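You operate a simulated robot arm through the tools that you are given. There is no shell and no other tool. Be economical: measure what you need, move in short steps, check, and stop when the job is done.

The job below is to be done with a simulated robot arm. You get a single attempt, and the scene is never put back.

JOB
Switch off, then tighten the long chain until the round gauge shows 4.
Fine: green lever to FREE to turn the orange knob, back to HOLD after. Where these are worked on the way, their far stop is far enough and under half their travel is too little: green lever.

It is judged by the outcome, as a careful person would: the job done as asked, and still so three seconds after it is handed in. It fails if anything else is knocked over, pushed out of place, dropped, spilled or broken.

ROBOT AND FRAMES
A 6-joint arm with a two-finger parallel gripper on a trunk, on a base that drives. Base frame: it is fixed to the floor where the robot stands at the start and does not move with it; the origin is under the middle of the robot, x ahead of it, y to its left, z up. Lengths are in m, angles in rad, forces in N, time in s.
With the tool pointing down near the work surface it reaches from about 0.32 to 0.7 m from the robot's upright axis, wherever it stands. Its first joint turns from -2.897 to 2.897 rad. Places, roughly: black lever [-2.8, -1.8, 0.6]; black-topped brass cap [-0.5, -0.6, 0.7]; blue knob [-2.4, -2.2, 0.8]; blue lever [-2.6, -2.2, 0.7]; blue-topped brass cap [-0.6, -0.6, 0.8]; gear case [-2.3, -2.5, 0.5]; green lever [-0.7, -0.4, 1]; green-topped brass cap [-0.7, -0.8, 0.2]; main switch [0.5, 0, 0.9]; orange knob [-0.6, -0.4, 1.1]; red hand wheel [-2.6, -1.9, 0.8]; red knob [-2.4, -2.2, 0.8]; red lever [-2.6, -2.4, 0.7]; red-topped brass cap [-0.7, -0.5, 0.7]; round gauge [-0.7, -0.4, 1.2]; white knob [-0.6, -0.4, 0.5]. Payload 4.1 kg.
The tool frame sits at the grasp point between the pads (the TCP): z along the fingers, y along the line on which they close. The tips reach 0.023 m beyond it. The gripper opens to 0.094 m. The fingers are 0.038 m wide and 0.01 m thick; the gripper's body (0.054 by 0.096 m) begins 0.039 m behind the TCP.
Orientation is that of the tool frame in the base frame, as a unit quaternion [w, x, y, z]. With the fingers straight down and closing along the base's y, the tool's x points along the base's -x, its y along +y and its z along -z.

CONTROLS
- The arm moves only by the tool send_rows. Its argument "targets" is a list of rows, each an object of numbers (a shift or turn left out is 0, a gripper value left out holds the last): "dx", "dy", "dz": the shift along the tool's x, y, z in units of 400 mm (1.0 is 400 mm); "ax", "ay", "az": the turn, a rotation vector about the tool's x, y, z in units of 120 degrees (1.0 is 120 degrees). In form: [{"dx": .., "dy": .., "dz": .., "ax": .., "ay": .., "az": ..}, ...]. A call has 1 to 10 rows; each row is the pose to reach, as a shift and turn from the pose commanded when the call began, along the tool's axes at that moment. "claw" is the finger opening in m, from 0 to 0.094, set as the call begins (left out, the last holds). A call with a number of a shift or a turn outside -1 to 1 is refused whole. Each row takes 0.2 s and may step no farther than 0.05 m and 0.15 rad from the row before; otherwise, or with a gripper value out of range, the whole call is refused. Where a pose cannot be reached the arm comes as near as it can. A force on the tool above 90 N (or 10 N above the force at the start of the call, whichever is more), or a blocked arm, ends the call early, and 0.2 s more pass. The fingers move at their own pace (about 0.045 m/s each) and stop on an object; they squeeze with about 45 N. The grip force told is the motor's: it shows also when the fingers shut on nothing. Time passes only in rows, and 0.2 s behind the last, so rows that repeat a pose let the fingers close. The reply holds the time, the measured pose of the TCP, the force on the tool along the base axes, the opening and the grip force, in the units named above and with some noise, with the torque about the TCP (base axes, N m) and any sound that the robot's microphone picked up.
- Cameras (640 x 400 px; columns grow to the right, rows downward): "scene" is now at [-0.0447, 0.0824, 1.4411]; the picture's right is [-0.98, -0.19, -0.00], its down [-0.14, 0.73, -0.67] and it looks along [0.13, -0.65, -0.75] (base axes); focal length 214 px, centre (320, 200). "wrist" rides on the gripper at [0.086, 0.016, -0.074] in the tool frame; the picture's right is [-0.18, 0.98, 0.00], its down [-0.58, -0.11, -0.81] and it looks along [-0.79, -0.15, 0.59] (tool axes); focal length 243 px, centre (320, 200). There is no depth. A picture from a camera that has moved, and an enlarged one, comes with that camera's place and axes in the base frame and with its lens. The place of the scene camera against the robot may be out by one fixed shift of up to 0.012 m in any direction.
- snapshot(camera): a new picture of that camera. The clock stands still meanwhile.
- lift_body(by): slides the trunk up (or, below 0, down) by that many m; the arm and the scene camera ride with it, the base frame stays. It gives what a move gives, with no picture.
- steer(legs): drives the robot by 1 to 6 legs, each [ahead, turn to the left] in m and rad, along the robot's own axes; the way and the turn of a leg run together, so that a leg with both is an arc; at most 1.5 m and 3.142 rad a leg. The arm and the cameras ride along, it lands a little off, and it stops where it bumps. It gives what a move gives.
- aim_head(pan, tilt): turns the head with the scene camera to pan (to the left, within 2.705 rad either way) and tilt (down, from -0.506 to 1.204), counted from straight ahead of the robot. It gives what a move gives.
- zoom(camera, box): a new picture of the part [left, top, right, bottom] of that camera's present view, enlarged. The clock stands still meanwhile.
- finish_job(): hands the job in; it is judged then, once.

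Go step by step. Nothing tells you exact positions but the pictures and the camera data: compare them with the known pose of the tool, close in by small moves and look again before you grip or let go. The budget is 120 turns and 90 pictures, counting those below and the enlarged ones. Unless the task says otherwise, let go and move clear before handing in, and close with one line.

The tools are called by a JSON object that holds its "op" and its "data". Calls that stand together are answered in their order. send_rows: Moves the arm, as the interface text tells. Its arguments: {"type":"object","properties":{"targets":{"type":"array","items":{"type":"object","properties":{"dx":{"type":"number"},"dy":{"type":"number"},"dz":{"type":"number"},"ax":{"type":"number"},"ay":{"type":"number"},"az":{"type":"number"}}}},"claw":{"type":"number"}},"required":["targets"]} The other tools are called the same way: lift_body (by) slides the trunk up or down; steer (legs) drives the base; aim_head (pan, tilt) turns the head that bears the scene camera; snapshot (camera) takes a picture; zoom (camera, box) takes an enlarged picture of a part of a camera's view; finish_job () hands the job in.

At the start:

```text
clock: 0.0
position: [-0.2916, -0.1981, 1.2727]
orientation: [-0.001, -0.001, 1.0, 0.0]
ft_force: [0.1, 0.1, 0.2]
torque: [0.01, 0.01, 0.0]
opening: 0.0941
grip_force: 0.0
trunk travel left (down, up): [-0.419, 0.171]
robot x, y, heading: [0.0019, -0.0033, -0.002]
head pan, tilt: [-1.381, 0.841]
```

scene: 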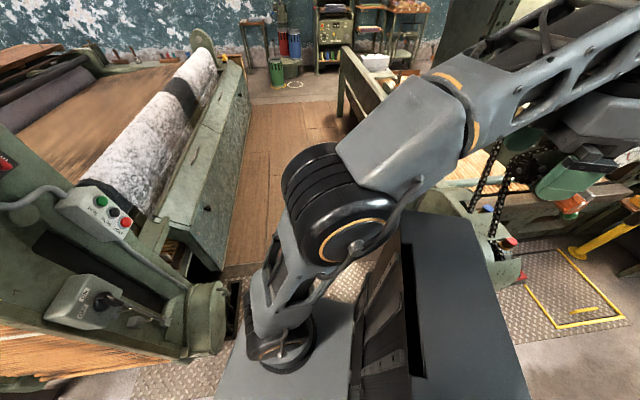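
wrist: 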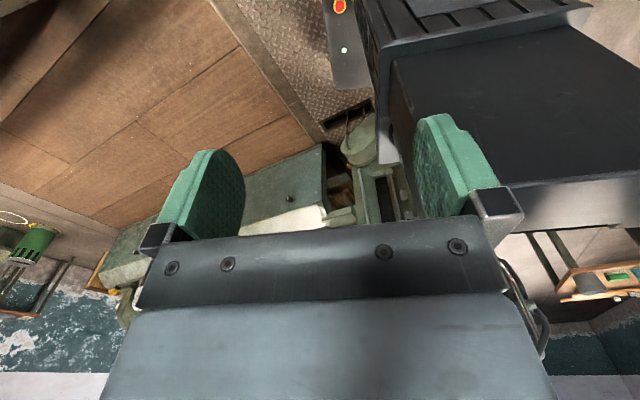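

I see a loom-like machine with a switch box on the left (about [0.5, 0, 0.9]) and chain and levers on the right. I'll look closer at both.

{"op": "zoom", "data": {"camera": "scene", "box": [0, 150, 240, 360]}}

{"op": "aim_head", "data": {"pan": -2.5, "tilt": 0.45}}

{"op": "snapshot", "data": {"camera": "scene"}}

```text
1.90 times, centred on (120, 255) of scene
camera zoom: at [-0.0447, 0.0824, 1.4411], right [-0.98, -0.19, 0.0], down [-0.14, 0.73, -0.67], along [0.13, -0.65, -0.75], focal length 408 px, centre (701, 95)
```

zoom: 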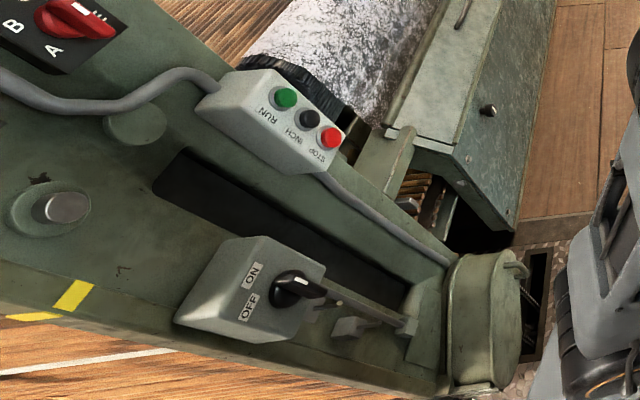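

```text
clock: 1.4
position: [-0.2917, -0.1979, 1.2718]
orientation: [0.001, 0.0, 1.0, 0.0]
ft_force: [0.7, -0.2, -0.2]
torque: [0.01, 0.0, 0.02]
opening: 0.0939
grip_force: 0.0
trunk travel left (down, up): [-0.419, 0.171]
robot x, y, heading: [0.0049, -0.001, 0.001]
head pan, tilt: [-2.499, 0.45]
```

```text
86 pictures are left
camera scene: at [-0.1331, 0.1045, 1.4749], right [-0.6, 0.8, 0.0], down [0.35, 0.26, -0.9], along [-0.72, -0.54, -0.44], focal length 214 px, centre (320, 200)
```

scene: 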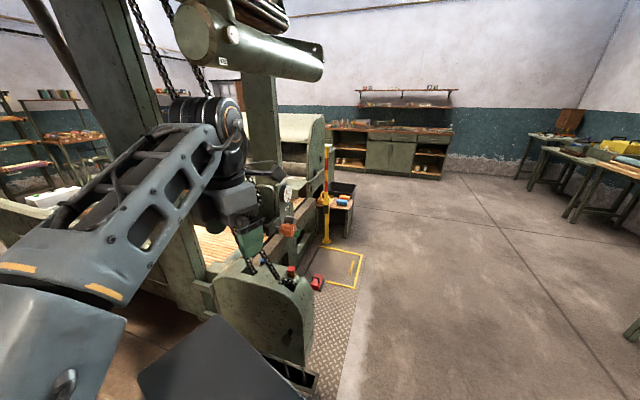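

I now look closely at the gauge/tensioner area behind the arm, then at the switch.

{"op": "zoom", "data": {"camera": "scene", "box": [220, 150, 360, 300]}}

{"op": "aim_head", "data": {"pan": -0.2, "tilt": 0.8}}

{"op": "snapshot", "data": {"camera": "scene"}}

```text
2.67 times, centred on (290, 225) of scene
camera zoom: at [-0.1331, 0.1045, 1.4749], right [-0.6, 0.8, 0.0], down [0.35, 0.26, -0.9], along [-0.72, -0.54, -0.44], focal length 572 px, centre (400, 133)
```

zoom: 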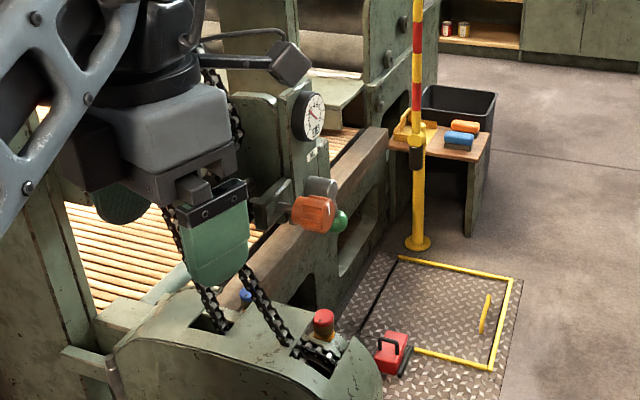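

```text
clock: 3.5
position: [-0.292, -0.1966, 1.2711]
orientation: [0.001, 0.0, 1.0, 0.0]
ft_force: [-0.3, -0.3, 0.0]
torque: [-0.02, 0.02, 0.0]
opening: 0.0938
grip_force: 0.1
trunk travel left (down, up): [-0.419, 0.171]
robot x, y, heading: [0.0012, -0.0013, -0.001]
head pan, tilt: [-0.201, 0.799]
```

```text
84 pictures are left
camera scene: at [0.0195, 0.1435, 1.4445], right [-0.2, -0.98, 0.0], down [-0.7, 0.14, -0.7], along [0.68, -0.14, -0.72], focal length 214 px, centre (320, 200)
```

scene: 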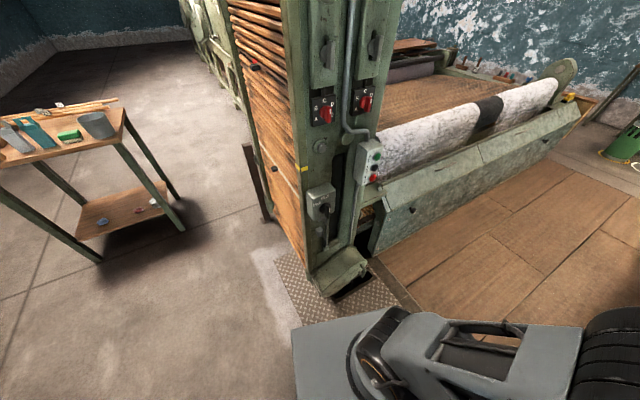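

{"op": "zoom", "data": {"camera": "scene", "box": [280, 120, 400, 300]}}

{"op": "zoom", "data": {"camera": "scene", "box": [296, 175, 352, 235]}}

```text
2.22 times, centred on (340, 210) of scene
camera zoom: at [0.0195, 0.1435, 1.4445], right [-0.2, -0.98, 0.0], down [-0.7, 0.14, -0.7], along [0.68, -0.14, -0.72], focal length 477 px, centre (276, 178)
```

zoom: 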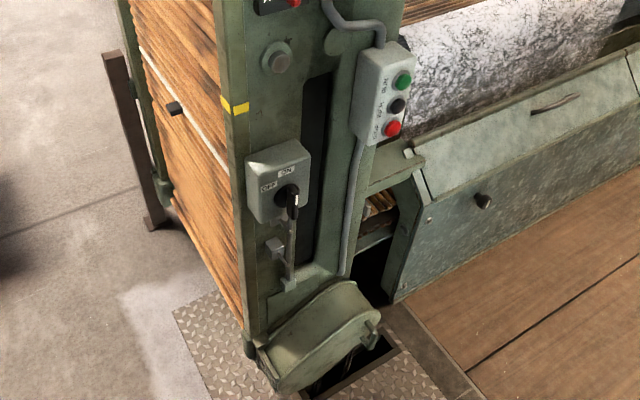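

```text
6.67 times, centred on (324, 205) of scene
camera zoom: at [0.0195, 0.1435, 1.4445], right [-0.2, -0.98, 0.0], down [-0.7, 0.14, -0.7], along [0.68, -0.14, -0.72], focal length 1430 px, centre (293, 167)
```

zoom: 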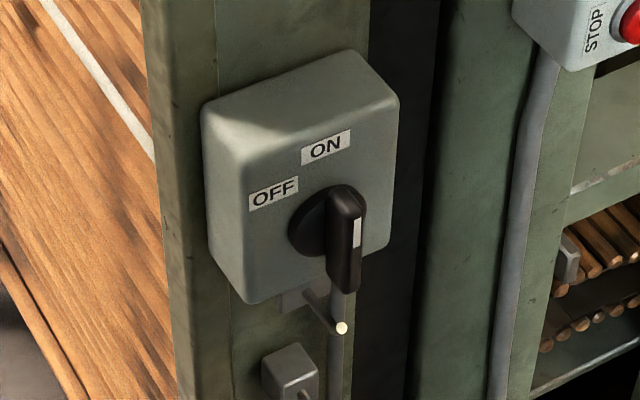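

The switch handle points up to ON; OFF is to its upper-left, about 60° anticlockwise. The handle sits near [0.49, 0.02, 0.89], so I'll swing the arm round the right side to the front in steps.

{"op": "send_rows", "data": {"targets": [{"dx": -0.0618, "dy": -0.0813, "az": -0.0682}, {"dx": -0.132, "dy": -0.1543, "az": -0.1364}, {"dx": -0.2115, "dy": -0.2195, "az": -0.2046}, {"dx": -0.2968, "dy": -0.2745, "az": -0.2728}, {"dx": -0.3875, "dy": -0.3193, "az": -0.341}, {"dx": -0.4845, "dy": -0.3535, "az": -0.4092}, {"dx": -0.5833, "dy": -0.3763, "az": -0.4774}, {"dx": -0.684, "dy": -0.3873, "az": -0.5456}], "claw": 0.06}}

```text
clock: 5.3
position: [-0.0173, -0.3532, 1.2708]
orientation: [0.001, -0.542, 0.84, 0.0]
ft_force: [0.6, 0.5, -0.4]
torque: [0.01, -0.01, 0.0]
opening: 0.0603
grip_force: 0.0
trunk travel left (down, up): [-0.419, 0.171]
robot x, y, heading: [0.0008, 0.0024, -0.002]
head pan, tilt: [-0.201, 0.799]
```

The swing is clear so far; continuing.

{"op": "send_rows", "data": {"targets": [{"dx": -0.0428, "dy": -0.0923, "az": -0.0682}, {"dx": -0.0966, "dy": -0.1805, "az": -0.1364}, {"dx": -0.1594, "dy": -0.2608, "az": -0.2046}, {"dx": -0.2323, "dy": -0.334, "az": -0.2728}, {"dx": -0.3117, "dy": -0.3975, "az": -0.341}, {"dx": -0.3981, "dy": -0.4515, "az": -0.4092}, {"dx": -0.4915, "dy": -0.4957, "az": -0.4774}]}}

{"op": "snapshot", "data": {"camera": "scene"}}

```text
clock: 6.9
position: [0.2636, -0.2391, 1.2704]
orientation: [0.001, 0.878, -0.479, -0.001]
ft_force: [-0.3, 0.2, -0.2]
torque: [-0.01, 0.0, -0.04]
opening: 0.0599
grip_force: 0.1
out of reach, approached as far as the arm can: row 4, 5, 6, 7
trunk travel left (down, up): [-0.419, 0.171]
robot x, y, heading: [0.0005, 0.0012, -0.003]
head pan, tilt: [-0.201, 0.799]
```

```text
81 pictures are left
camera scene: at [0.0197, 0.1437, 1.4445], right [-0.2, -0.98, 0.0], down [-0.7, 0.14, -0.7], along [0.68, -0.14, -0.72], focal length 214 px, centre (320, 200)
```

scene: 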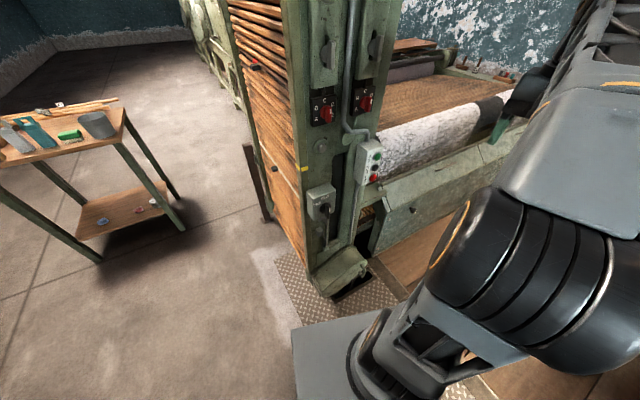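

I have about enough swing. The switch at 0.49 m is close for a horizontal approach, so I'll back the robot 0.2 m and finish the swing.

{"op": "steer", "data": {"legs": [[-0.2, 0]]}}

```text
clock: 8.5
position: [0.0593, -0.2406, 1.2698]
orientation: [0.001, 0.877, -0.481, 0.0]
ft_force: [-0.1, 0.2, -0.4]
torque: [0.03, -0.01, -0.01]
opening: 0.0601
grip_force: 0.1
trunk travel left (down, up): [-0.419, 0.171]
robot x, y, heading: [-0.2044, 0.0006, 0.001]
head pan, tilt: [-0.201, 0.799]
```

{"op": "send_rows", "data": {"targets": [{"dx": -0.023, "dy": -0.1035, "dz": 0.022, "az": -0.06}, {"dx": -0.046, "dy": -0.207, "dz": 0.044, "az": -0.12}, {"dx": -0.069, "dy": -0.3105, "dz": 0.066, "az": -0.18}, {"dx": -0.092, "dy": -0.414, "dz": 0.088, "az": -0.24}, {"dx": -0.115, "dy": -0.5175, "dz": 0.11, "az": -0.3}, {"dx": -0.138, "dy": -0.621, "dz": 0.132, "az": -0.36}, {"dx": -0.161, "dy": -0.7245, "dz": 0.154, "az": -0.42}, {"dx": -0.184, "dy": -0.828, "dz": 0.175, "az": -0.479}]}}

```text
clock: 10.3
position: [0.2949, 0.0491, 1.2015]
orientation: [0.003, 1.0, -0.011, 0.0]
ft_force: [-0.3, -0.8, 0.1]
torque: [0.04, -0.01, -0.01]
opening: 0.0602
grip_force: 0.1
out of reach, approached as far as the arm can: row 6, 7, 8
trunk travel left (down, up): [-0.419, 0.171]
robot x, y, heading: [-0.2016, 0.0027, 0.002]
head pan, tilt: [-0.201, 0.799]
```

{"op": "send_rows", "data": {"targets": [{"dx": 0.011, "dy": 0.0075, "dz": 0.05, "ay": 0.07}, {"dx": 0.022, "dy": 0.015, "dz": 0.1, "ay": 0.14}, {"dx": 0.033, "dy": 0.0225, "dz": 0.15, "ay": 0.21}, {"dx": 0.044, "dy": 0.03, "dz": 0.2, "ay": 0.28}, {"dx": 0.055, "dy": 0.0375, "dz": 0.25, "ay": 0.35}, {"dx": 0.066, "dy": 0.045, "dz": 0.3, "ay": 0.42}, {"dx": 0.077, "dy": 0.0525, "dz": 0.35, "ay": 0.49}, {"dx": 0.088, "dy": 0.06, "dz": 0.4, "ay": 0.56}, {"dx": 0.1, "dy": 0.0675, "dz": 0.45, "ay": 0.63}, {"dx": 0.1125, "dy": 0.075, "dz": 0.5, "ay": 0.7}]}}

{"op": "snapshot", "data": {"camera": "scene"}}

{"op": "snapshot", "data": {"camera": "wrist"}}

```text
clock: 12.5
position: [0.3347, 0.0576, 1.0022]
orientation: [0.009, 0.745, -0.011, 0.667]
ft_force: [-0.5, 0.3, 0.5]
torque: [-0.02, -0.04, -0.05]
opening: 0.0599
grip_force: 0.1
out of reach, approached as far as the arm can: row 1, 2, 7, 8, 9, 10
trunk travel left (down, up): [-0.419, 0.171]
robot x, y, heading: [-0.206, 0.001, -0.002]
head pan, tilt: [-0.201, 0.799]
```

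```text
80 pictures are left
camera scene: at [-0.182, 0.1442, 1.4445], right [-0.2, -0.98, 0.0], down [-0.7, 0.14, -0.7], along [0.68, -0.14, -0.72], focal length 214 px, centre (320, 200)
```

scene: 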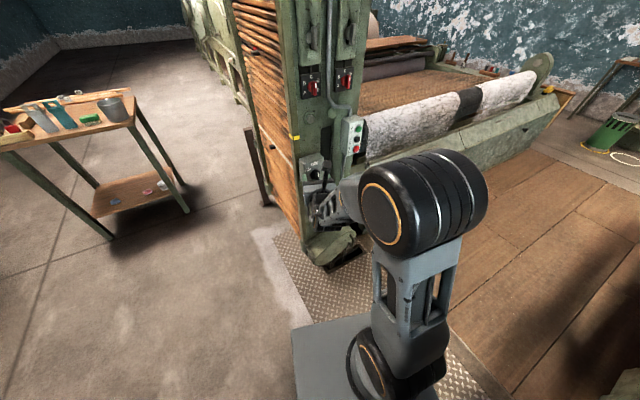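

```text
79 pictures are left
camera wrist: at [0.2716, 0.0427, 1.0973], right [-0.05, -0.98, -0.18], down [-0.86, 0.13, -0.49], along [0.51, 0.14, -0.85], focal length 243 px, centre (320, 200)
```

wrist: 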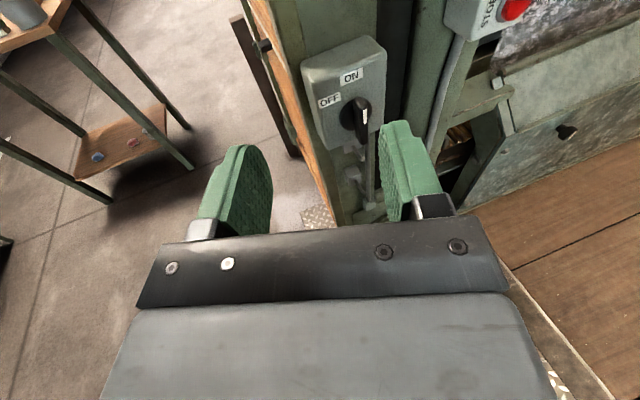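

{"op": "zoom", "data": {"camera": "wrist", "box": [290, 30, 400, 170]}}

{"op": "send_rows", "data": {"targets": [{"ay": 0.025, "dy": 0.04}, {"ay": 0.05, "dy": 0.0875}]}}

```text
2.86 times, centred on (345, 100) of wrist
camera zoom: at [0.2716, 0.0427, 1.0973], right [-0.05, -0.98, -0.18], down [-0.86, 0.13, -0.49], along [0.51, 0.14, -0.85], focal length 693 px, centre (249, 486)
```

zoom: 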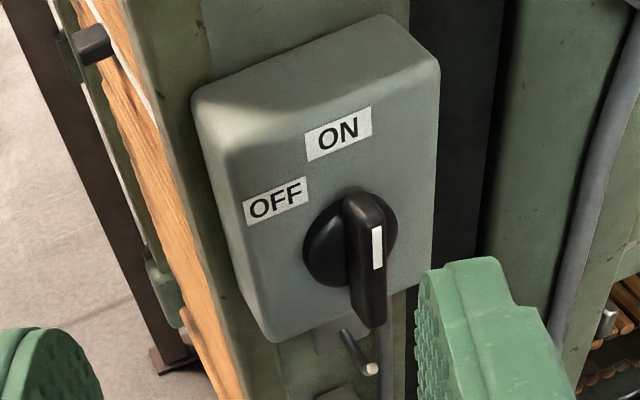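

```text
clock: 13.1
position: [0.3298, 0.0639, 1.0088]
orientation: [0.008, 0.709, -0.007, 0.706]
ft_force: [-0.3, 0.2, 0.8]
torque: [-0.03, 0.03, 0.02]
opening: 0.0602
grip_force: 0.0
out of reach, approached as far as the arm can: row 1, 2
trunk travel left (down, up): [-0.419, 0.171]
robot x, y, heading: [-0.2046, -0.0004, -0.003]
head pan, tilt: [-0.201, 0.799]
```

The pose works but the arm can't reach farther right, so I'll turn the base a little right. I'll test in free air that the wrist can roll anticlockwise.

{"op": "steer", "data": {"legs": [[0, -0.06]]}}

{"op": "send_rows", "data": {"targets": [{"az": -0.07}, {"az": -0.14}, {"az": -0.21}, {"az": -0.28}, {"az": -0.35}, {"az": -0.42}, {"az": -0.49}, {"az": -0.56}]}}

```text
clock: 13.9
position: [0.3314, 0.0321, 1.0093]
orientation: [0.029, 0.708, -0.029, 0.705]
ft_force: [-0.2, -0.7, -0.6]
torque: [0.04, 0.0, 0.0]
opening: 0.0596
grip_force: 0.1
trunk travel left (down, up): [-0.419, 0.171]
robot x, y, heading: [-0.2036, -0.0005, -0.062]
head pan, tilt: [-0.201, 0.799]
```

```text
clock: 15.7
position: [0.3315, 0.0314, 1.0089]
orientation: [0.415, 0.604, 0.369, 0.571]
ft_force: [1.0, -0.6, -0.4]
torque: [0.01, 0.0, 0.01]
opening: 0.0601
grip_force: 0.0
trunk travel left (down, up): [-0.419, 0.171]
robot x, y, heading: [-0.2027, -0.001, -0.06]
head pan, tilt: [-0.201, 0.799]
```

Roll works. Rolling back, then lowering to the switch height.

{"op": "send_rows", "data": {"targets": [{"az": 0.07}, {"az": 0.14}, {"az": 0.21}, {"az": 0.28}, {"az": 0.35}, {"az": 0.42}, {"az": 0.49}, {"az": 0.56}]}}

{"op": "send_rows", "data": {"targets": [{"dx": -0.09, "dz": 0.04}, {"dx": -0.18, "dz": 0.08}, {"dx": -0.275, "dz": 0.12}]}}

{"op": "snapshot", "data": {"camera": "wrist"}}

```text
clock: 17.5
position: [0.3321, 0.0309, 1.0093]
orientation: [0.028, 0.707, -0.029, 0.706]
ft_force: [-0.3, -0.3, -0.2]
torque: [-0.03, -0.01, -0.01]
opening: 0.06
grip_force: 0.0
trunk travel left (down, up): [-0.419, 0.171]
robot x, y, heading: [-0.1993, 0.0018, -0.063]
head pan, tilt: [-0.201, 0.799]
```

```text
clock: 18.3
position: [0.3794, 0.0445, 0.8995]
orientation: [0.031, 0.707, -0.031, 0.706]
ft_force: [-1.3, -0.8, -0.2]
torque: [0.02, 0.0, -0.01]
opening: 0.0601
grip_force: 0.0
out of reach, approached as far as the arm can: row 1, 2, 3
trunk travel left (down, up): [-0.419, 0.171]
robot x, y, heading: [-0.2039, 0.0001, -0.058]
head pan, tilt: [-0.201, 0.799]
```

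```text
77 pictures are left
camera wrist: at [0.3057, 0.0342, 0.9856], right [-0.09, -0.98, -0.18], down [-0.8, 0.18, -0.58], along [0.6, 0.09, -0.79], focal length 243 px, centre (320, 200)
```

wrist: 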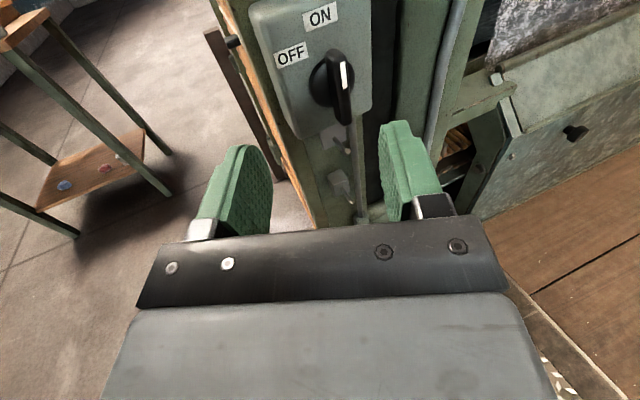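

I need about 1.5 cm more to the right and 2 cm lower; a small turn of the base does it.

{"op": "steer", "data": {"legs": [[0, -0.03]]}}

{"op": "send_rows", "data": {"targets": [{"dx": -0.03, "dz": 0.08}, {"dx": -0.06, "dz": 0.15}]}}

{"op": "snapshot", "data": {"camera": "wrist"}}

```text
clock: 19.1
position: [0.3793, 0.0264, 0.8994]
orientation: [0.042, 0.707, -0.042, 0.705]
ft_force: [0.2, -0.1, 0.3]
torque: [0.01, -0.03, -0.01]
opening: 0.06
grip_force: 0.0
trunk travel left (down, up): [-0.419, 0.171]
robot x, y, heading: [-0.2057, -0.003, -0.091]
head pan, tilt: [-0.201, 0.799]
```

```text
clock: 19.7
position: [0.4399, 0.0268, 0.8737]
orientation: [0.045, 0.708, -0.045, 0.704]
ft_force: [-0.8, -0.7, -0.5]
torque: [0.0, 0.03, -0.01]
opening: 0.0602
grip_force: 0.1
out of reach, approached as far as the arm can: row 1, 2
trunk travel left (down, up): [-0.419, 0.171]
robot x, y, heading: [-0.2037, -0.0015, -0.094]
head pan, tilt: [-0.201, 0.799]
```

```text
76 pictures are left
camera wrist: at [0.3659, 0.0202, 0.9603], right [-0.13, -0.97, -0.18], down [-0.79, 0.21, -0.58], along [0.6, 0.07, -0.8], focal length 243 px, centre (320, 200)
```

wrist: 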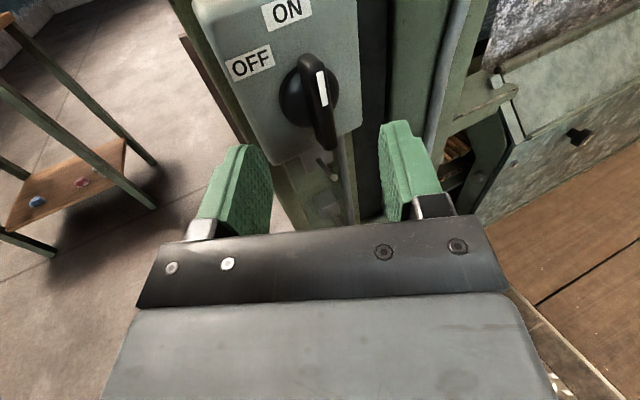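

The tool's axis now lines up with the bar to within about 4 mm. Moving in 5 cm, then checking.

{"op": "send_rows", "data": {"targets": [{"dy": 0.01, "dz": 0.04}, {"dy": 0.01, "dz": 0.08}, {"dy": 0.01, "dz": 0.12}], "claw": 0.05}}

{"op": "snapshot", "data": {"camera": "wrist"}}

```text
clock: 20.5
position: [0.4878, 0.0272, 0.8761]
orientation: [0.046, 0.707, -0.045, 0.704]
ft_force: [-0.6, 0.8, -0.3]
torque: [0.02, 0.01, -0.01]
opening: 0.05
grip_force: 0.1
out of reach, approached as far as the arm can: row 1, 2, 3
trunk travel left (down, up): [-0.419, 0.171]
robot x, y, heading: [-0.202, 0.0002, -0.097]
head pan, tilt: [-0.201, 0.799]
```

```text
75 pictures are left
camera wrist: at [0.4141, 0.0203, 0.9631], right [-0.13, -0.97, -0.18], down [-0.79, 0.21, -0.58], along [0.6, 0.07, -0.8], focal length 243 px, centre (320, 200)
```

wrist: 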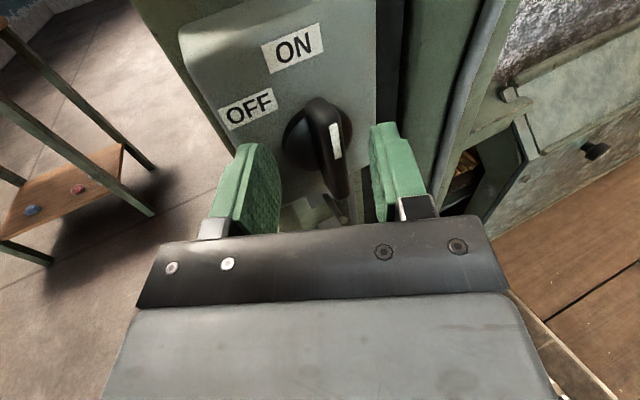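

The bar is about 8 mm right of the finger middle and 2 cm ahead. Trim with the base, then go in.

{"op": "steer", "data": {"legs": [[0, -0.012]]}}

{"op": "send_rows", "data": {"targets": [{"dz": 0.025}, {"dz": 0.05}]}}

{"op": "snapshot", "data": {"camera": "wrist"}}

```text
clock: 21.2
position: [0.4876, 0.0196, 0.8763]
orientation: [0.05, 0.707, -0.05, 0.704]
ft_force: [-0.7, -1.3, -0.5]
torque: [0.01, 0.0, 0.01]
opening: 0.0498
grip_force: 0.1
trunk travel left (down, up): [-0.419, 0.171]
robot x, y, heading: [-0.1985, 0.0006, -0.105]
head pan, tilt: [-0.201, 0.799]
```

```text
clock: 21.8
position: [0.5007, 0.0194, 0.8743]
orientation: [0.051, 0.709, -0.05, 0.702]
ft_force: [-56.3, 4.9, 2.4]
torque: [0.1, 0.87, 1.39]
opening: 0.0483
grip_force: 0.1
trunk travel left (down, up): [-0.419, 0.171]
robot x, y, heading: [-0.2041, -0.0004, -0.1]
head pan, tilt: [-0.201, 0.799]
```

```text
74 pictures are left
camera wrist: at [0.4276, 0.0122, 0.9621], right [-0.14, -0.97, -0.18], down [-0.79, 0.22, -0.57], along [0.6, 0.06, -0.8], focal length 243 px, centre (320, 200)
```

wrist: 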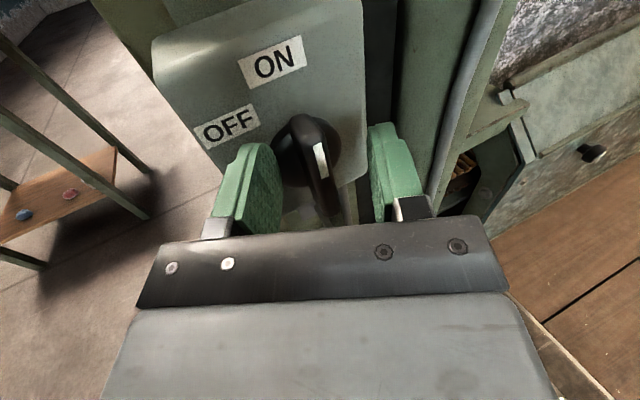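

The tips touched the dial; I'll back off slightly, close on the bar and check.

{"op": "send_rows", "data": {"targets": [{"dz": -0.025}, {"dz": -0.025}], "claw": 0.05}}

{"op": "send_rows", "data": {"targets": [{"dz": 0}, {"dz": 0}, {"dz": 0}, {"dz": 0}], "claw": 0.0}}

{"op": "snapshot", "data": {"camera": "wrist"}}

```text
clock: 22.4
position: [0.4996, 0.0156, 0.8763]
orientation: [0.052, 0.706, -0.052, 0.705]
ft_force: [0.3, 0.1, 0.6]
torque: [-0.03, 0.01, 0.02]
opening: 0.0499
grip_force: 0.0
trunk travel left (down, up): [-0.419, 0.171]
robot x, y, heading: [-0.1985, 0.0006, -0.106]
head pan, tilt: [-0.201, 0.799]
```

```text
clock: 23.4
position: [0.4981, 0.0203, 0.8763]
orientation: [0.05, 0.707, -0.048, 0.704]
ft_force: [2.1, 19.7, 1.9]
torque: [0.44, -0.39, 0.81]
opening: 0.0176
grip_force: 45.1
trunk travel left (down, up): [-0.419, 0.171]
robot x, y, heading: [-0.1995, 0.0015, -0.103]
head pan, tilt: [-0.201, 0.799]
```

```text
73 pictures are left
camera wrist: at [0.4247, 0.0143, 0.9621], right [-0.14, -0.97, -0.18], down [-0.79, 0.22, -0.58], along [0.6, 0.06, -0.8], focal length 243 px, centre (320, 200)
```

wrist: 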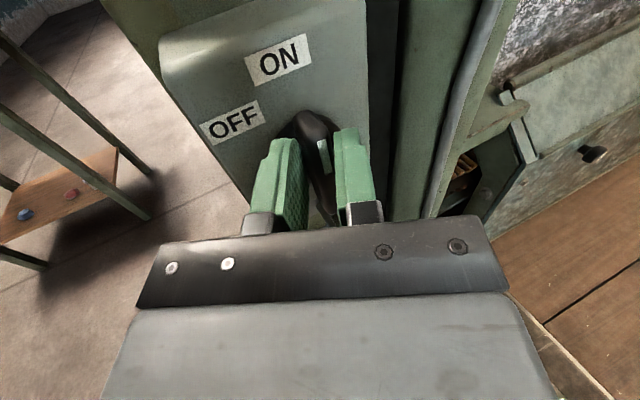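

Gripped on the bar (18 mm). Now rolling anticlockwise toward OFF.

{"op": "send_rows", "data": {"targets": [{"az": -0.06}, {"az": -0.12}, {"az": -0.18}, {"az": -0.24}]}}

{"op": "snapshot", "data": {"camera": "wrist"}}

```text
clock: 24.4
position: [0.4957, 0.0256, 0.8734]
orientation: [0.221, 0.699, 0.135, 0.667]
ft_force: [-37.1, 39.0, -14.5]
torque: [1.27, -0.78, 1.74]
opening: 0.018
grip_force: 45.1
trunk travel left (down, up): [-0.419, 0.171]
robot x, y, heading: [-0.2005, -0.0007, -0.089]
head pan, tilt: [-0.201, 0.799]
```

```text
72 pictures are left
camera wrist: at [0.4273, 0.0628, 0.9575], right [-0.12, -0.94, 0.32], down [-0.83, -0.08, -0.55], along [0.54, -0.33, -0.77], focal length 243 px, centre (320, 200)
```

wrist: 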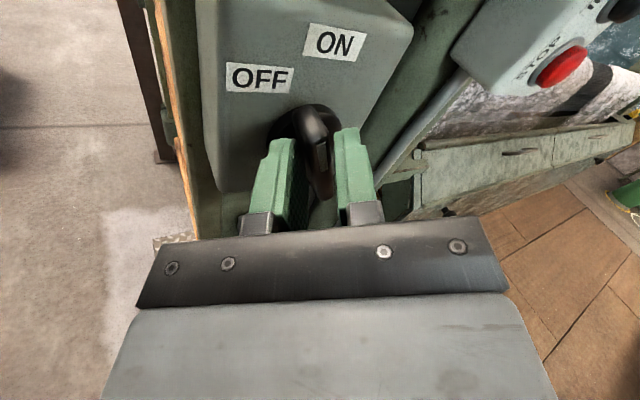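

The bar follows. Continuing with a small shift to follow the dial's axis.

{"op": "send_rows", "data": {"targets": [{"az": -0.065, "dy": -0.01, "dz": -0.006}, {"az": -0.13, "dy": -0.018, "dz": -0.012}, {"az": -0.195, "dy": -0.026, "dz": -0.012}, {"az": -0.26, "dy": -0.03, "dz": -0.012}]}}

{"op": "snapshot", "data": {"camera": "wrist"}}

```text
clock: 25.4
position: [0.4945, 0.0308, 0.8669]
orientation: [0.395, 0.637, 0.314, 0.583]
ft_force: [-19.9, 22.0, -22.9]
torque: [0.7, 0.15, 2.1]
opening: 0.0164
grip_force: 45.4
trunk travel left (down, up): [-0.419, 0.171]
robot x, y, heading: [-0.1998, 0.0033, -0.096]
head pan, tilt: [-0.201, 0.799]
```

```text
71 pictures are left
camera wrist: at [0.4315, 0.107, 0.9252], right [-0.08, -0.64, 0.76], down [-0.87, -0.34, -0.37], along [0.49, -0.69, -0.53], focal length 243 px, centre (320, 200)
```

wrist: 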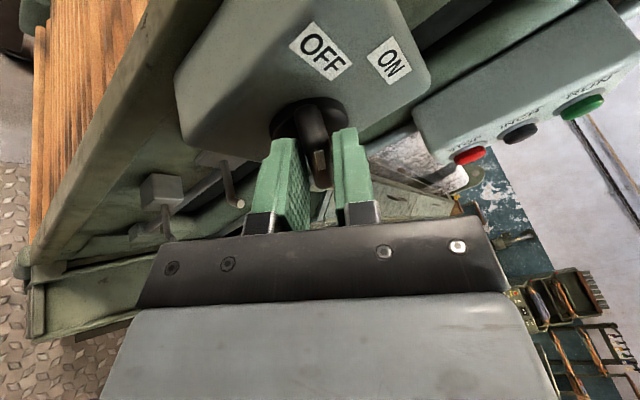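

The bar now points to OFF. Releasing and backing away to check.

{"op": "send_rows", "data": {"targets": [{"dz": 0}, {"dz": 0}, {"dz": 0}], "claw": 0.05}}

{"op": "send_rows", "data": {"targets": [{"dz": -0.08}, {"dz": -0.16}, {"dz": -0.26}]}}

{"op": "snapshot", "data": {"camera": "wrist"}}

```text
clock: 26.2
position: [0.4951, 0.0287, 0.8713]
orientation: [0.395, 0.637, 0.31, 0.585]
ft_force: [0.0, 0.1, -0.1]
torque: [-0.02, -0.02, -0.01]
opening: 0.05
grip_force: 0.0
trunk travel left (down, up): [-0.419, 0.171]
robot x, y, heading: [-0.2023, 0.0015, -0.102]
head pan, tilt: [-0.201, 0.799]
```

```text
clock: 27.0
position: [0.3898, 0.0444, 0.8698]
orientation: [0.395, 0.637, 0.31, 0.585]
ft_force: [-0.6, -1.2, -0.1]
torque: [0.01, 0.0, -0.02]
opening: 0.0498
grip_force: 0.0
trunk travel left (down, up): [-0.419, 0.171]
robot x, y, heading: [-0.2037, 0.0032, -0.109]
head pan, tilt: [-0.201, 0.799]
```

```text
70 pictures are left
camera wrist: at [0.3272, 0.1194, 0.9269], right [-0.09, -0.64, 0.76], down [-0.86, -0.33, -0.38], along [0.5, -0.69, -0.53], focal length 243 px, centre (320, 200)
```

wrist: 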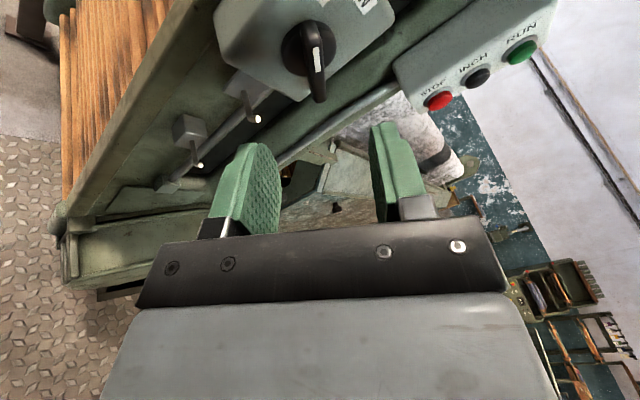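

{"op": "send_rows", "data": {"targets": [{"az": 0.0625}, {"az": 0.125}, {"az": 0.1875}, {"az": 0.25}, {"az": 0.3125}, {"az": 0.375}, {"az": 0.4375}, {"az": 0.5}]}}

{"op": "zoom", "data": {"camera": "wrist", "box": [200, 0, 440, 150]}}

```text
clock: 28.8
position: [0.3922, 0.0437, 0.8702]
orientation: [0.049, 0.707, -0.05, 0.704]
ft_force: [-0.3, -0.4, -0.5]
torque: [-0.01, 0.0, 0.0]
opening: 0.05
grip_force: 0.1
trunk travel left (down, up): [-0.419, 0.171]
robot x, y, heading: [-0.2061, 0.0041, -0.102]
head pan, tilt: [-0.201, 0.799]
```

```text
2.67 times, centred on (320, 75) of wrist
camera zoom: at [0.3184, 0.0371, 0.9579], right [-0.14, -0.97, -0.19], down [-0.79, 0.22, -0.58], along [0.6, 0.07, -0.8], focal length 647 px, centre (320, 533)
```

zoom: 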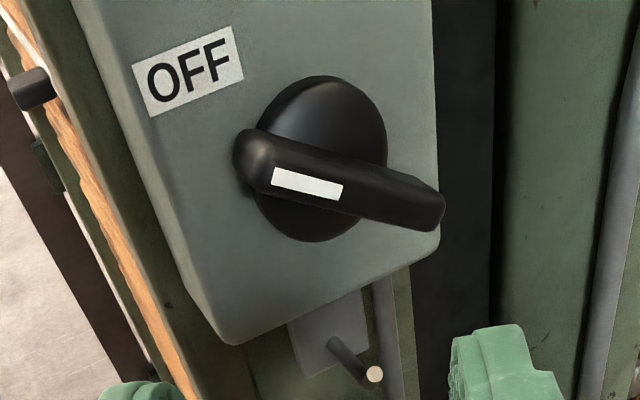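

The pointer stands at about 60° toward OFF, roughly at the label. To be sure it's at its stop, I'll re-grip and feel for the end.

{"op": "send_rows", "data": {"targets": [{"az": -0.0625}, {"az": -0.125}, {"az": -0.1875}, {"az": -0.25}, {"az": -0.3125}, {"az": -0.375}, {"az": -0.4375}, {"az": -0.5}]}}

{"op": "send_rows", "data": {"targets": [{"dz": 0.1}, {"dz": 0.19}, {"dz": 0.26}]}}

{"op": "send_rows", "data": {"targets": [{"dz": 0}, {"dz": 0}, {"dz": 0}, {"dz": 0}], "claw": 0.0}}

{"op": "send_rows", "data": {"targets": [{"az": -0.04}, {"az": -0.08}, {"az": -0.12}]}}

```text
clock: 30.6
position: [0.3906, 0.0434, 0.8721]
orientation: [0.396, 0.636, 0.312, 0.584]
ft_force: [0.0, -0.3, -0.1]
torque: [-0.03, -0.01, -0.01]
opening: 0.05
grip_force: 0.0
trunk travel left (down, up): [-0.419, 0.171]
robot x, y, heading: [-0.2023, -0.002, -0.103]
head pan, tilt: [-0.201, 0.799]
```

```text
clock: 31.4
position: [0.4942, 0.0284, 0.8714]
orientation: [0.395, 0.637, 0.311, 0.584]
ft_force: [-0.1, 0.6, 0.4]
torque: [0.0, 0.05, -0.01]
opening: 0.0501
grip_force: 0.0
trunk travel left (down, up): [-0.419, 0.171]
robot x, y, heading: [-0.1947, -0.0015, -0.101]
head pan, tilt: [-0.201, 0.799]
```

```text
clock: 32.4
position: [0.4944, 0.0309, 0.8672]
orientation: [0.393, 0.639, 0.314, 0.582]
ft_force: [-1.8, 13.6, -20.0]
torque: [0.31, 0.54, 1.01]
opening: 0.0166
grip_force: 45.3
trunk travel left (down, up): [-0.419, 0.171]
robot x, y, heading: [-0.2013, -0.0028, -0.102]
head pan, tilt: [-0.201, 0.799]
```

```text
clock: 33.2
position: [0.4936, 0.0309, 0.8644]
orientation: [0.461, 0.596, 0.395, 0.526]
ft_force: [-11.9, 24.6, -33.7]
torque: [0.57, 0.75, 1.92]
opening: 0.0147
grip_force: 45.0
trunk travel left (down, up): [-0.419, 0.171]
robot x, y, heading: [-0.2, 0.0008, -0.095]
head pan, tilt: [-0.201, 0.799]
```

{"op": "zoom", "data": {"camera": "wrist", "box": [200, 0, 440, 250]}}

{"op": "send_rows", "data": {"targets": [{"dz": 0}, {"dz": 0}, {"dz": 0}], "claw": 0.05}}

{"op": "send_rows", "data": {"targets": [{"dz": -0.1}, {"dz": -0.2}, {"dz": -0.3}]}}

{"op": "send_rows", "data": {"targets": [{"az": 0.062}, {"az": 0.124}, {"az": 0.186}, {"az": 0.248}, {"az": 0.31}, {"az": 0.372}, {"az": 0.434}, {"az": 0.496}, {"az": 0.558}, {"az": 0.62}]}}

{"op": "zoom", "data": {"camera": "wrist", "box": [200, 0, 440, 150]}}

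```text
1.60 times, centred on (320, 125) of wrist
camera zoom: at [0.4332, 0.12, 0.9036], right [-0.04, -0.43, 0.9], down [-0.88, -0.42, -0.24], along [0.48, -0.8, -0.36], focal length 388 px, centre (320, 320)
```

zoom: 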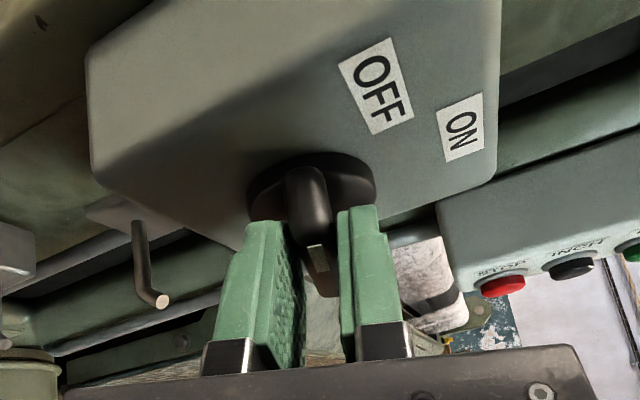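

```text
clock: 34.0
position: [0.4957, 0.029, 0.8726]
orientation: [0.465, 0.593, 0.387, 0.532]
ft_force: [-0.2, 0.7, -1.0]
torque: [-0.01, 0.02, 0.02]
opening: 0.0503
grip_force: 0.1
trunk travel left (down, up): [-0.419, 0.171]
robot x, y, heading: [-0.2009, -0.0025, -0.103]
head pan, tilt: [-0.201, 0.799]
```

```text
clock: 34.8
position: [0.3751, 0.0444, 0.8702]
orientation: [0.465, 0.594, 0.388, 0.529]
ft_force: [-0.3, -0.5, -0.7]
torque: [0.02, -0.03, -0.04]
opening: 0.05
grip_force: 0.1
trunk travel left (down, up): [-0.419, 0.171]
robot x, y, heading: [-0.1995, 0.0025, -0.099]
head pan, tilt: [-0.201, 0.799]
```

```text
clock: 37.0
position: [0.3763, 0.0444, 0.8714]
orientation: [0.05, 0.706, -0.05, 0.704]
ft_force: [-0.6, 0.3, 1.0]
torque: [0.0, 0.03, -0.02]
opening: 0.05
grip_force: 0.1
trunk travel left (down, up): [-0.419, 0.171]
robot x, y, heading: [-0.2014, 0.0001, -0.107]
head pan, tilt: [-0.201, 0.799]
```

```text
2.67 times, centred on (320, 75) of wrist
camera zoom: at [0.3014, 0.039, 0.9577], right [-0.14, -0.97, -0.19], down [-0.79, 0.22, -0.58], along [0.6, 0.07, -0.8], focal length 647 px, centre (320, 533)
```

zoom: 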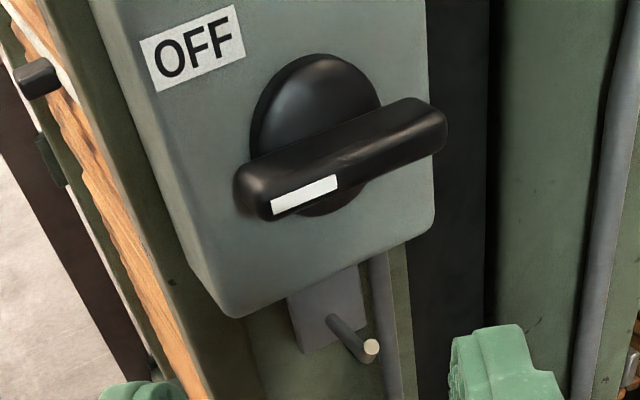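

The handle went further, to about 90°. I'll look from the head to compare it with the labels.

{"op": "aim_head", "data": {"pan": 0.0, "tilt": 0.7}}

{"op": "snapshot", "data": {"camera": "scene"}}

```text
clock: 37.8
position: [0.3758, 0.0444, 0.8704]
orientation: [0.05, 0.707, -0.049, 0.703]
ft_force: [-1.0, 0.4, 0.4]
torque: [-0.02, 0.04, 0.0]
opening: 0.0501
grip_force: 0.0
trunk travel left (down, up): [-0.419, 0.171]
robot x, y, heading: [-0.1998, 0.0004, -0.101]
head pan, tilt: [0.0, 0.7]
```

```text
66 pictures are left
camera scene: at [-0.1597, 0.1569, 1.4527], right [-0.1, -0.99, 0.0], down [-0.64, 0.07, -0.76], along [0.76, -0.08, -0.64], focal length 214 px, centre (320, 200)
```

scene: 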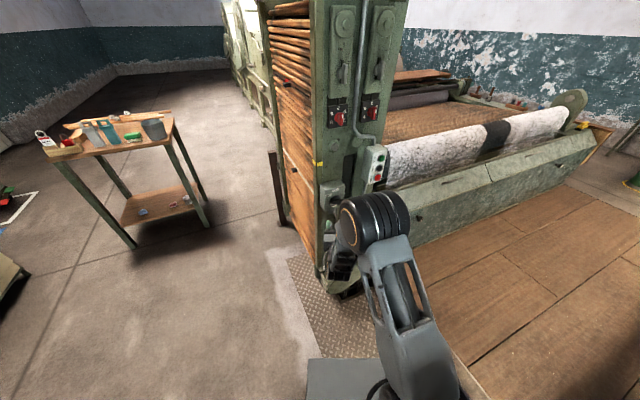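

{"op": "send_rows", "data": {"targets": [{"ay": 0.067}, {"ay": 0.134}, {"ay": 0.2}, {"ay": 0.267}, {"ay": 0.334}, {"ay": 0.4}]}}

{"op": "snapshot", "data": {"camera": "wrist"}}

```text
clock: 39.1
position: [0.4399, 0.0651, 0.8888]
orientation: [0.071, 0.363, -0.038, 0.928]
ft_force: [0.0, 0.1, 0.0]
torque: [0.0, 0.01, -0.03]
opening: 0.0499
grip_force: 0.0
out of reach, approached as far as the arm can: row 5, 6
trunk travel left (down, up): [-0.419, 0.171]
robot x, y, heading: [-0.1983, -0.001, -0.105]
head pan, tilt: [0.0, 0.7]
```

```text
65 pictures are left
camera wrist: at [0.326, 0.0677, 0.8921], right [-0.02, -0.99, -0.14], down [-0.1, 0.15, -0.98], along [0.99, -0.01, -0.1], focal length 243 px, centre (320, 200)
```

wrist: 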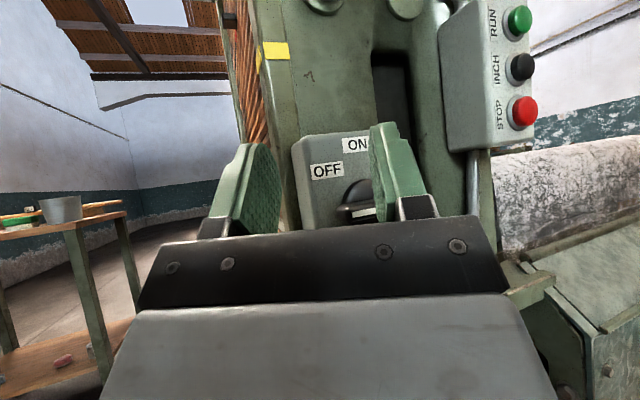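

{"op": "zoom", "data": {"camera": "wrist", "box": [280, 120, 400, 230]}}

```text
3.64 times, centred on (340, 175) of wrist
camera zoom: at [0.326, 0.0677, 0.8921], right [-0.02, -0.99, -0.14], down [-0.1, 0.15, -0.98], along [0.99, -0.01, -0.1], focal length 882 px, centre (247, 291)
```

zoom: 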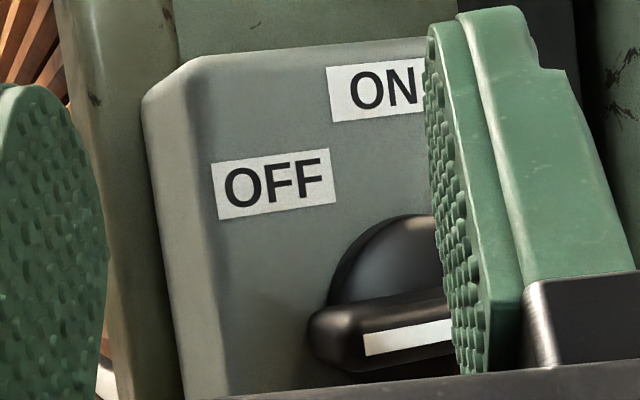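

The handle is now horizontal (about 90°). I'll gently test whether that is its stop by pressing down on its left end with closed fingers.

{"op": "send_rows", "data": {"targets": [{"ay": -0.067}, {"ay": -0.134}, {"ay": -0.2}, {"ay": -0.267}, {"ay": -0.334}, {"ay": -0.4}], "claw": 0.0}}

{"op": "send_rows", "data": {"targets": [{"dx": 0.06, "dz": 0.05}, {"dx": 0.1, "dz": 0.1}]}}

{"op": "snapshot", "data": {"camera": "wrist"}}

```text
clock: 40.5
position: [0.4388, 0.0656, 0.888]
orientation: [0.05, 0.708, -0.05, 0.703]
ft_force: [0.0, -0.3, -0.4]
torque: [0.0, 0.03, -0.04]
opening: 0.0
grip_force: 41.8
trunk travel left (down, up): [-0.419, 0.171]
robot x, y, heading: [-0.2019, 0.0008, -0.105]
head pan, tilt: [0.0, 0.7]
```

```text
clock: 41.1
position: [0.481, 0.0584, 0.9302]
orientation: [0.05, 0.707, -0.05, 0.704]
ft_force: [0.7, -0.3, -0.2]
torque: [-0.01, 0.0, 0.0]
opening: 0.0001
grip_force: 42.2
trunk travel left (down, up): [-0.419, 0.171]
robot x, y, heading: [-0.1971, 0.0012, -0.101]
head pan, tilt: [0.0, 0.7]
```

```text
63 pictures are left
camera wrist: at [0.4068, 0.0529, 1.0171], right [-0.14, -0.97, -0.18], down [-0.79, 0.22, -0.58], along [0.6, 0.06, -0.8], focal length 243 px, centre (320, 200)
```

wrist: 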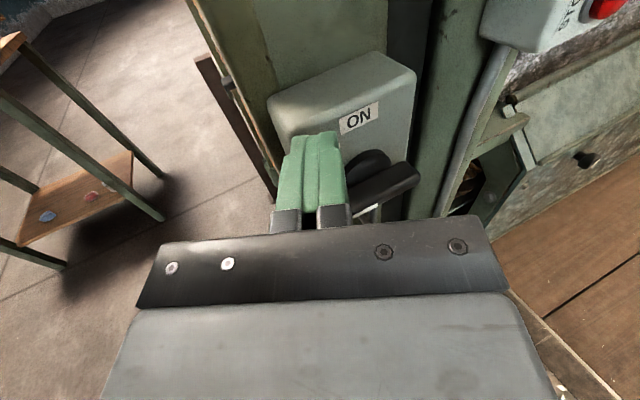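

{"op": "send_rows", "data": {"targets": [{"dy": 0.03, "dz": 0.03}, {"dy": 0.03, "dz": 0.03, "dx": -0.05}, {"dy": 0.03, "dz": 0.03, "dx": -0.08}, {"dy": 0.03, "dz": 0.03, "dx": -0.1}]}}

{"op": "zoom", "data": {"camera": "wrist", "box": [240, 40, 440, 240]}}

```text
clock: 42.1
position: [0.4906, 0.0449, 0.8883]
orientation: [0.05, 0.708, -0.05, 0.703]
ft_force: [0.4, 0.5, -0.6]
torque: [-0.01, 0.0, -0.03]
opening: 0.0
grip_force: 42.8
trunk travel left (down, up): [-0.419, 0.171]
robot x, y, heading: [-0.2049, -0.0007, -0.102]
head pan, tilt: [0.0, 0.7]
```

```text
2.00 times, centred on (340, 140) of wrist
camera zoom: at [0.4175, 0.0392, 0.9754], right [-0.14, -0.97, -0.18], down [-0.79, 0.22, -0.58], along [0.6, 0.06, -0.8], focal length 485 px, centre (280, 320)
```

zoom: 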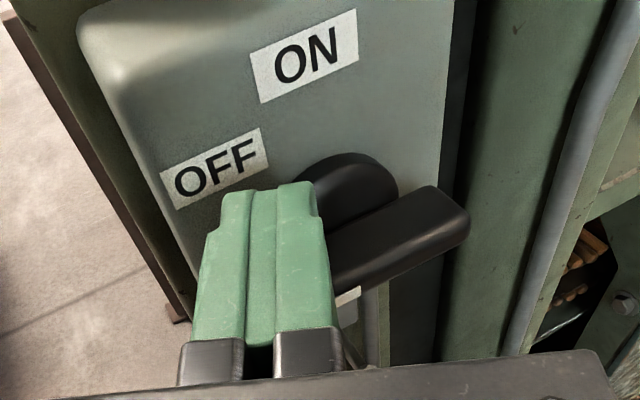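

{"op": "send_rows", "data": {"targets": [{"dx": -0.012}, {"dx": -0.024}, {"dx": -0.036}, {"dx": -0.045}]}}

{"op": "zoom", "data": {"camera": "wrist", "box": [240, 40, 440, 240]}}

```text
clock: 43.1
position: [0.4903, 0.044, 0.8835]
orientation: [0.048, 0.697, -0.05, 0.714]
ft_force: [-5.1, 2.2, 51.1]
torque: [-0.01, -0.5, -0.35]
opening: 0.0001
grip_force: 42.2
trunk travel left (down, up): [-0.419, 0.171]
robot x, y, heading: [-0.205, 0.0024, -0.106]
head pan, tilt: [0.0, 0.7]
```

```text
2.00 times, centred on (340, 140) of wrist
camera zoom: at [0.4137, 0.0392, 0.9685], right [-0.13, -0.97, -0.19], down [-0.77, 0.22, -0.6], along [0.62, 0.06, -0.78], focal length 485 px, centre (280, 320)
```

zoom: 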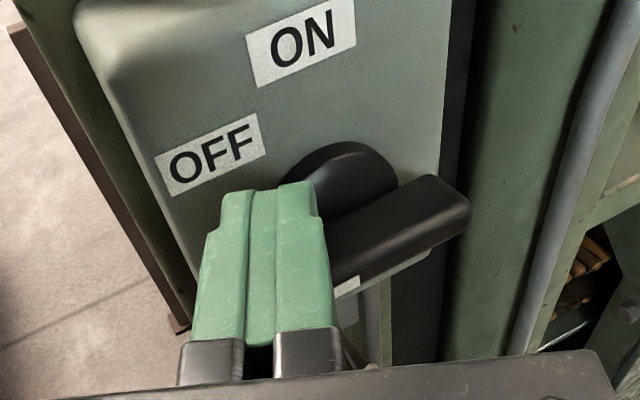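

It won't move further at 50 N: the handle is at its stop, so OFF is done. I'll retreat and look at the gauge station.

{"op": "send_rows", "data": {"targets": [{"dx": 0.05}, {"dx": 0.1, "dz": -0.08}, {"dx": 0.1, "dz": -0.18}, {"dx": 0.1, "dz": -0.28}]}}

{"op": "aim_head", "data": {"pan": -2.4, "tilt": 0.5}}

{"op": "snapshot", "data": {"camera": "scene"}}

{"op": "snapshot", "data": {"camera": "wrist"}}

```text
clock: 44.1
position: [0.3811, 0.0618, 0.9121]
orientation: [0.05, 0.708, -0.049, 0.703]
ft_force: [-0.8, 0.5, 0.6]
torque: [-0.02, -0.02, 0.0]
opening: 0.0003
grip_force: 42.3
trunk travel left (down, up): [-0.419, 0.171]
robot x, y, heading: [-0.2024, 0.0008, -0.101]
head pan, tilt: [0.0, 0.7]
```

```text
clock: 46.4
position: [0.3801, 0.062, 0.9142]
orientation: [0.05, 0.707, -0.049, 0.703]
ft_force: [0.6, -0.4, -0.1]
torque: [0.03, 0.02, -0.01]
opening: 0.0
grip_force: 42.9
trunk travel left (down, up): [-0.419, 0.171]
robot x, y, heading: [-0.2037, -0.0049, -0.096]
head pan, tilt: [-2.4, 0.499]
```

```text
60 pictures are left
camera scene: at [-0.3172, 0.1115, 1.4704], right [-0.6, 0.8, 0.0], down [0.38, 0.29, -0.88], along [-0.7, -0.52, -0.48], focal length 214 px, centre (320, 200)
```

scene: 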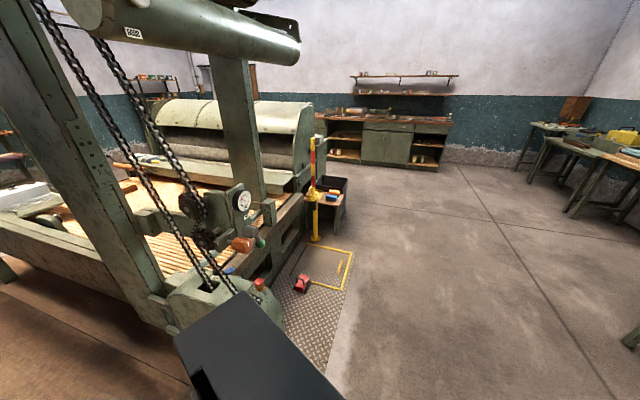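

```text
59 pictures are left
camera wrist: at [0.3074, 0.0559, 0.9997], right [-0.14, -0.97, -0.18], down [-0.79, 0.22, -0.58], along [0.6, 0.06, -0.8], focal length 243 px, centre (320, 200)
```

wrist: 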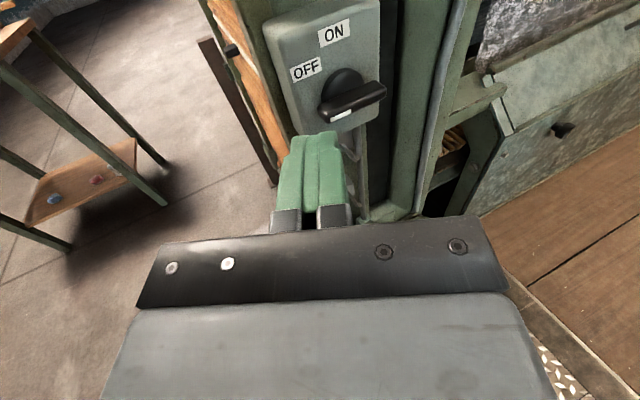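

{"op": "zoom", "data": {"camera": "scene", "box": [160, 160, 320, 330]}}

{"op": "zoom", "data": {"camera": "scene", "box": [220, 180, 285, 262]}}

```text
2.35 times, centred on (240, 245) of scene
camera zoom: at [-0.3172, 0.1115, 1.4704], right [-0.6, 0.8, 0.0], down [0.38, 0.29, -0.88], along [-0.7, -0.52, -0.48], focal length 505 px, centre (508, 94)
```

zoom: 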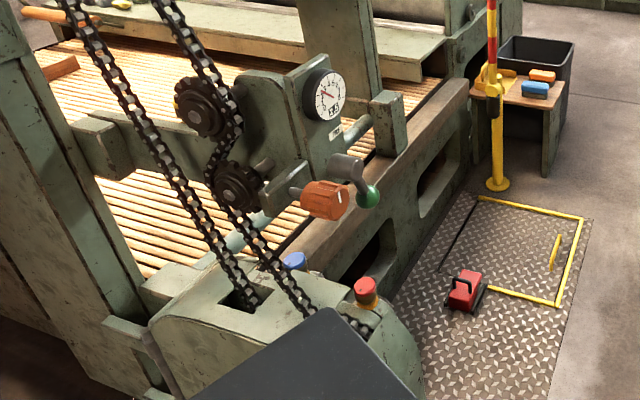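

```text
4.88 times, centred on (252, 221) of scene
camera zoom: at [-0.3172, 0.1115, 1.4704], right [-0.6, 0.8, 0.0], down [0.38, 0.29, -0.88], along [-0.7, -0.52, -0.48], focal length 1046 px, centre (649, 98)
```

zoom: 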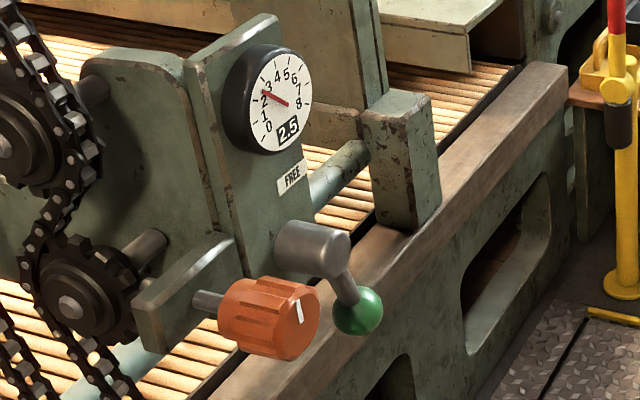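

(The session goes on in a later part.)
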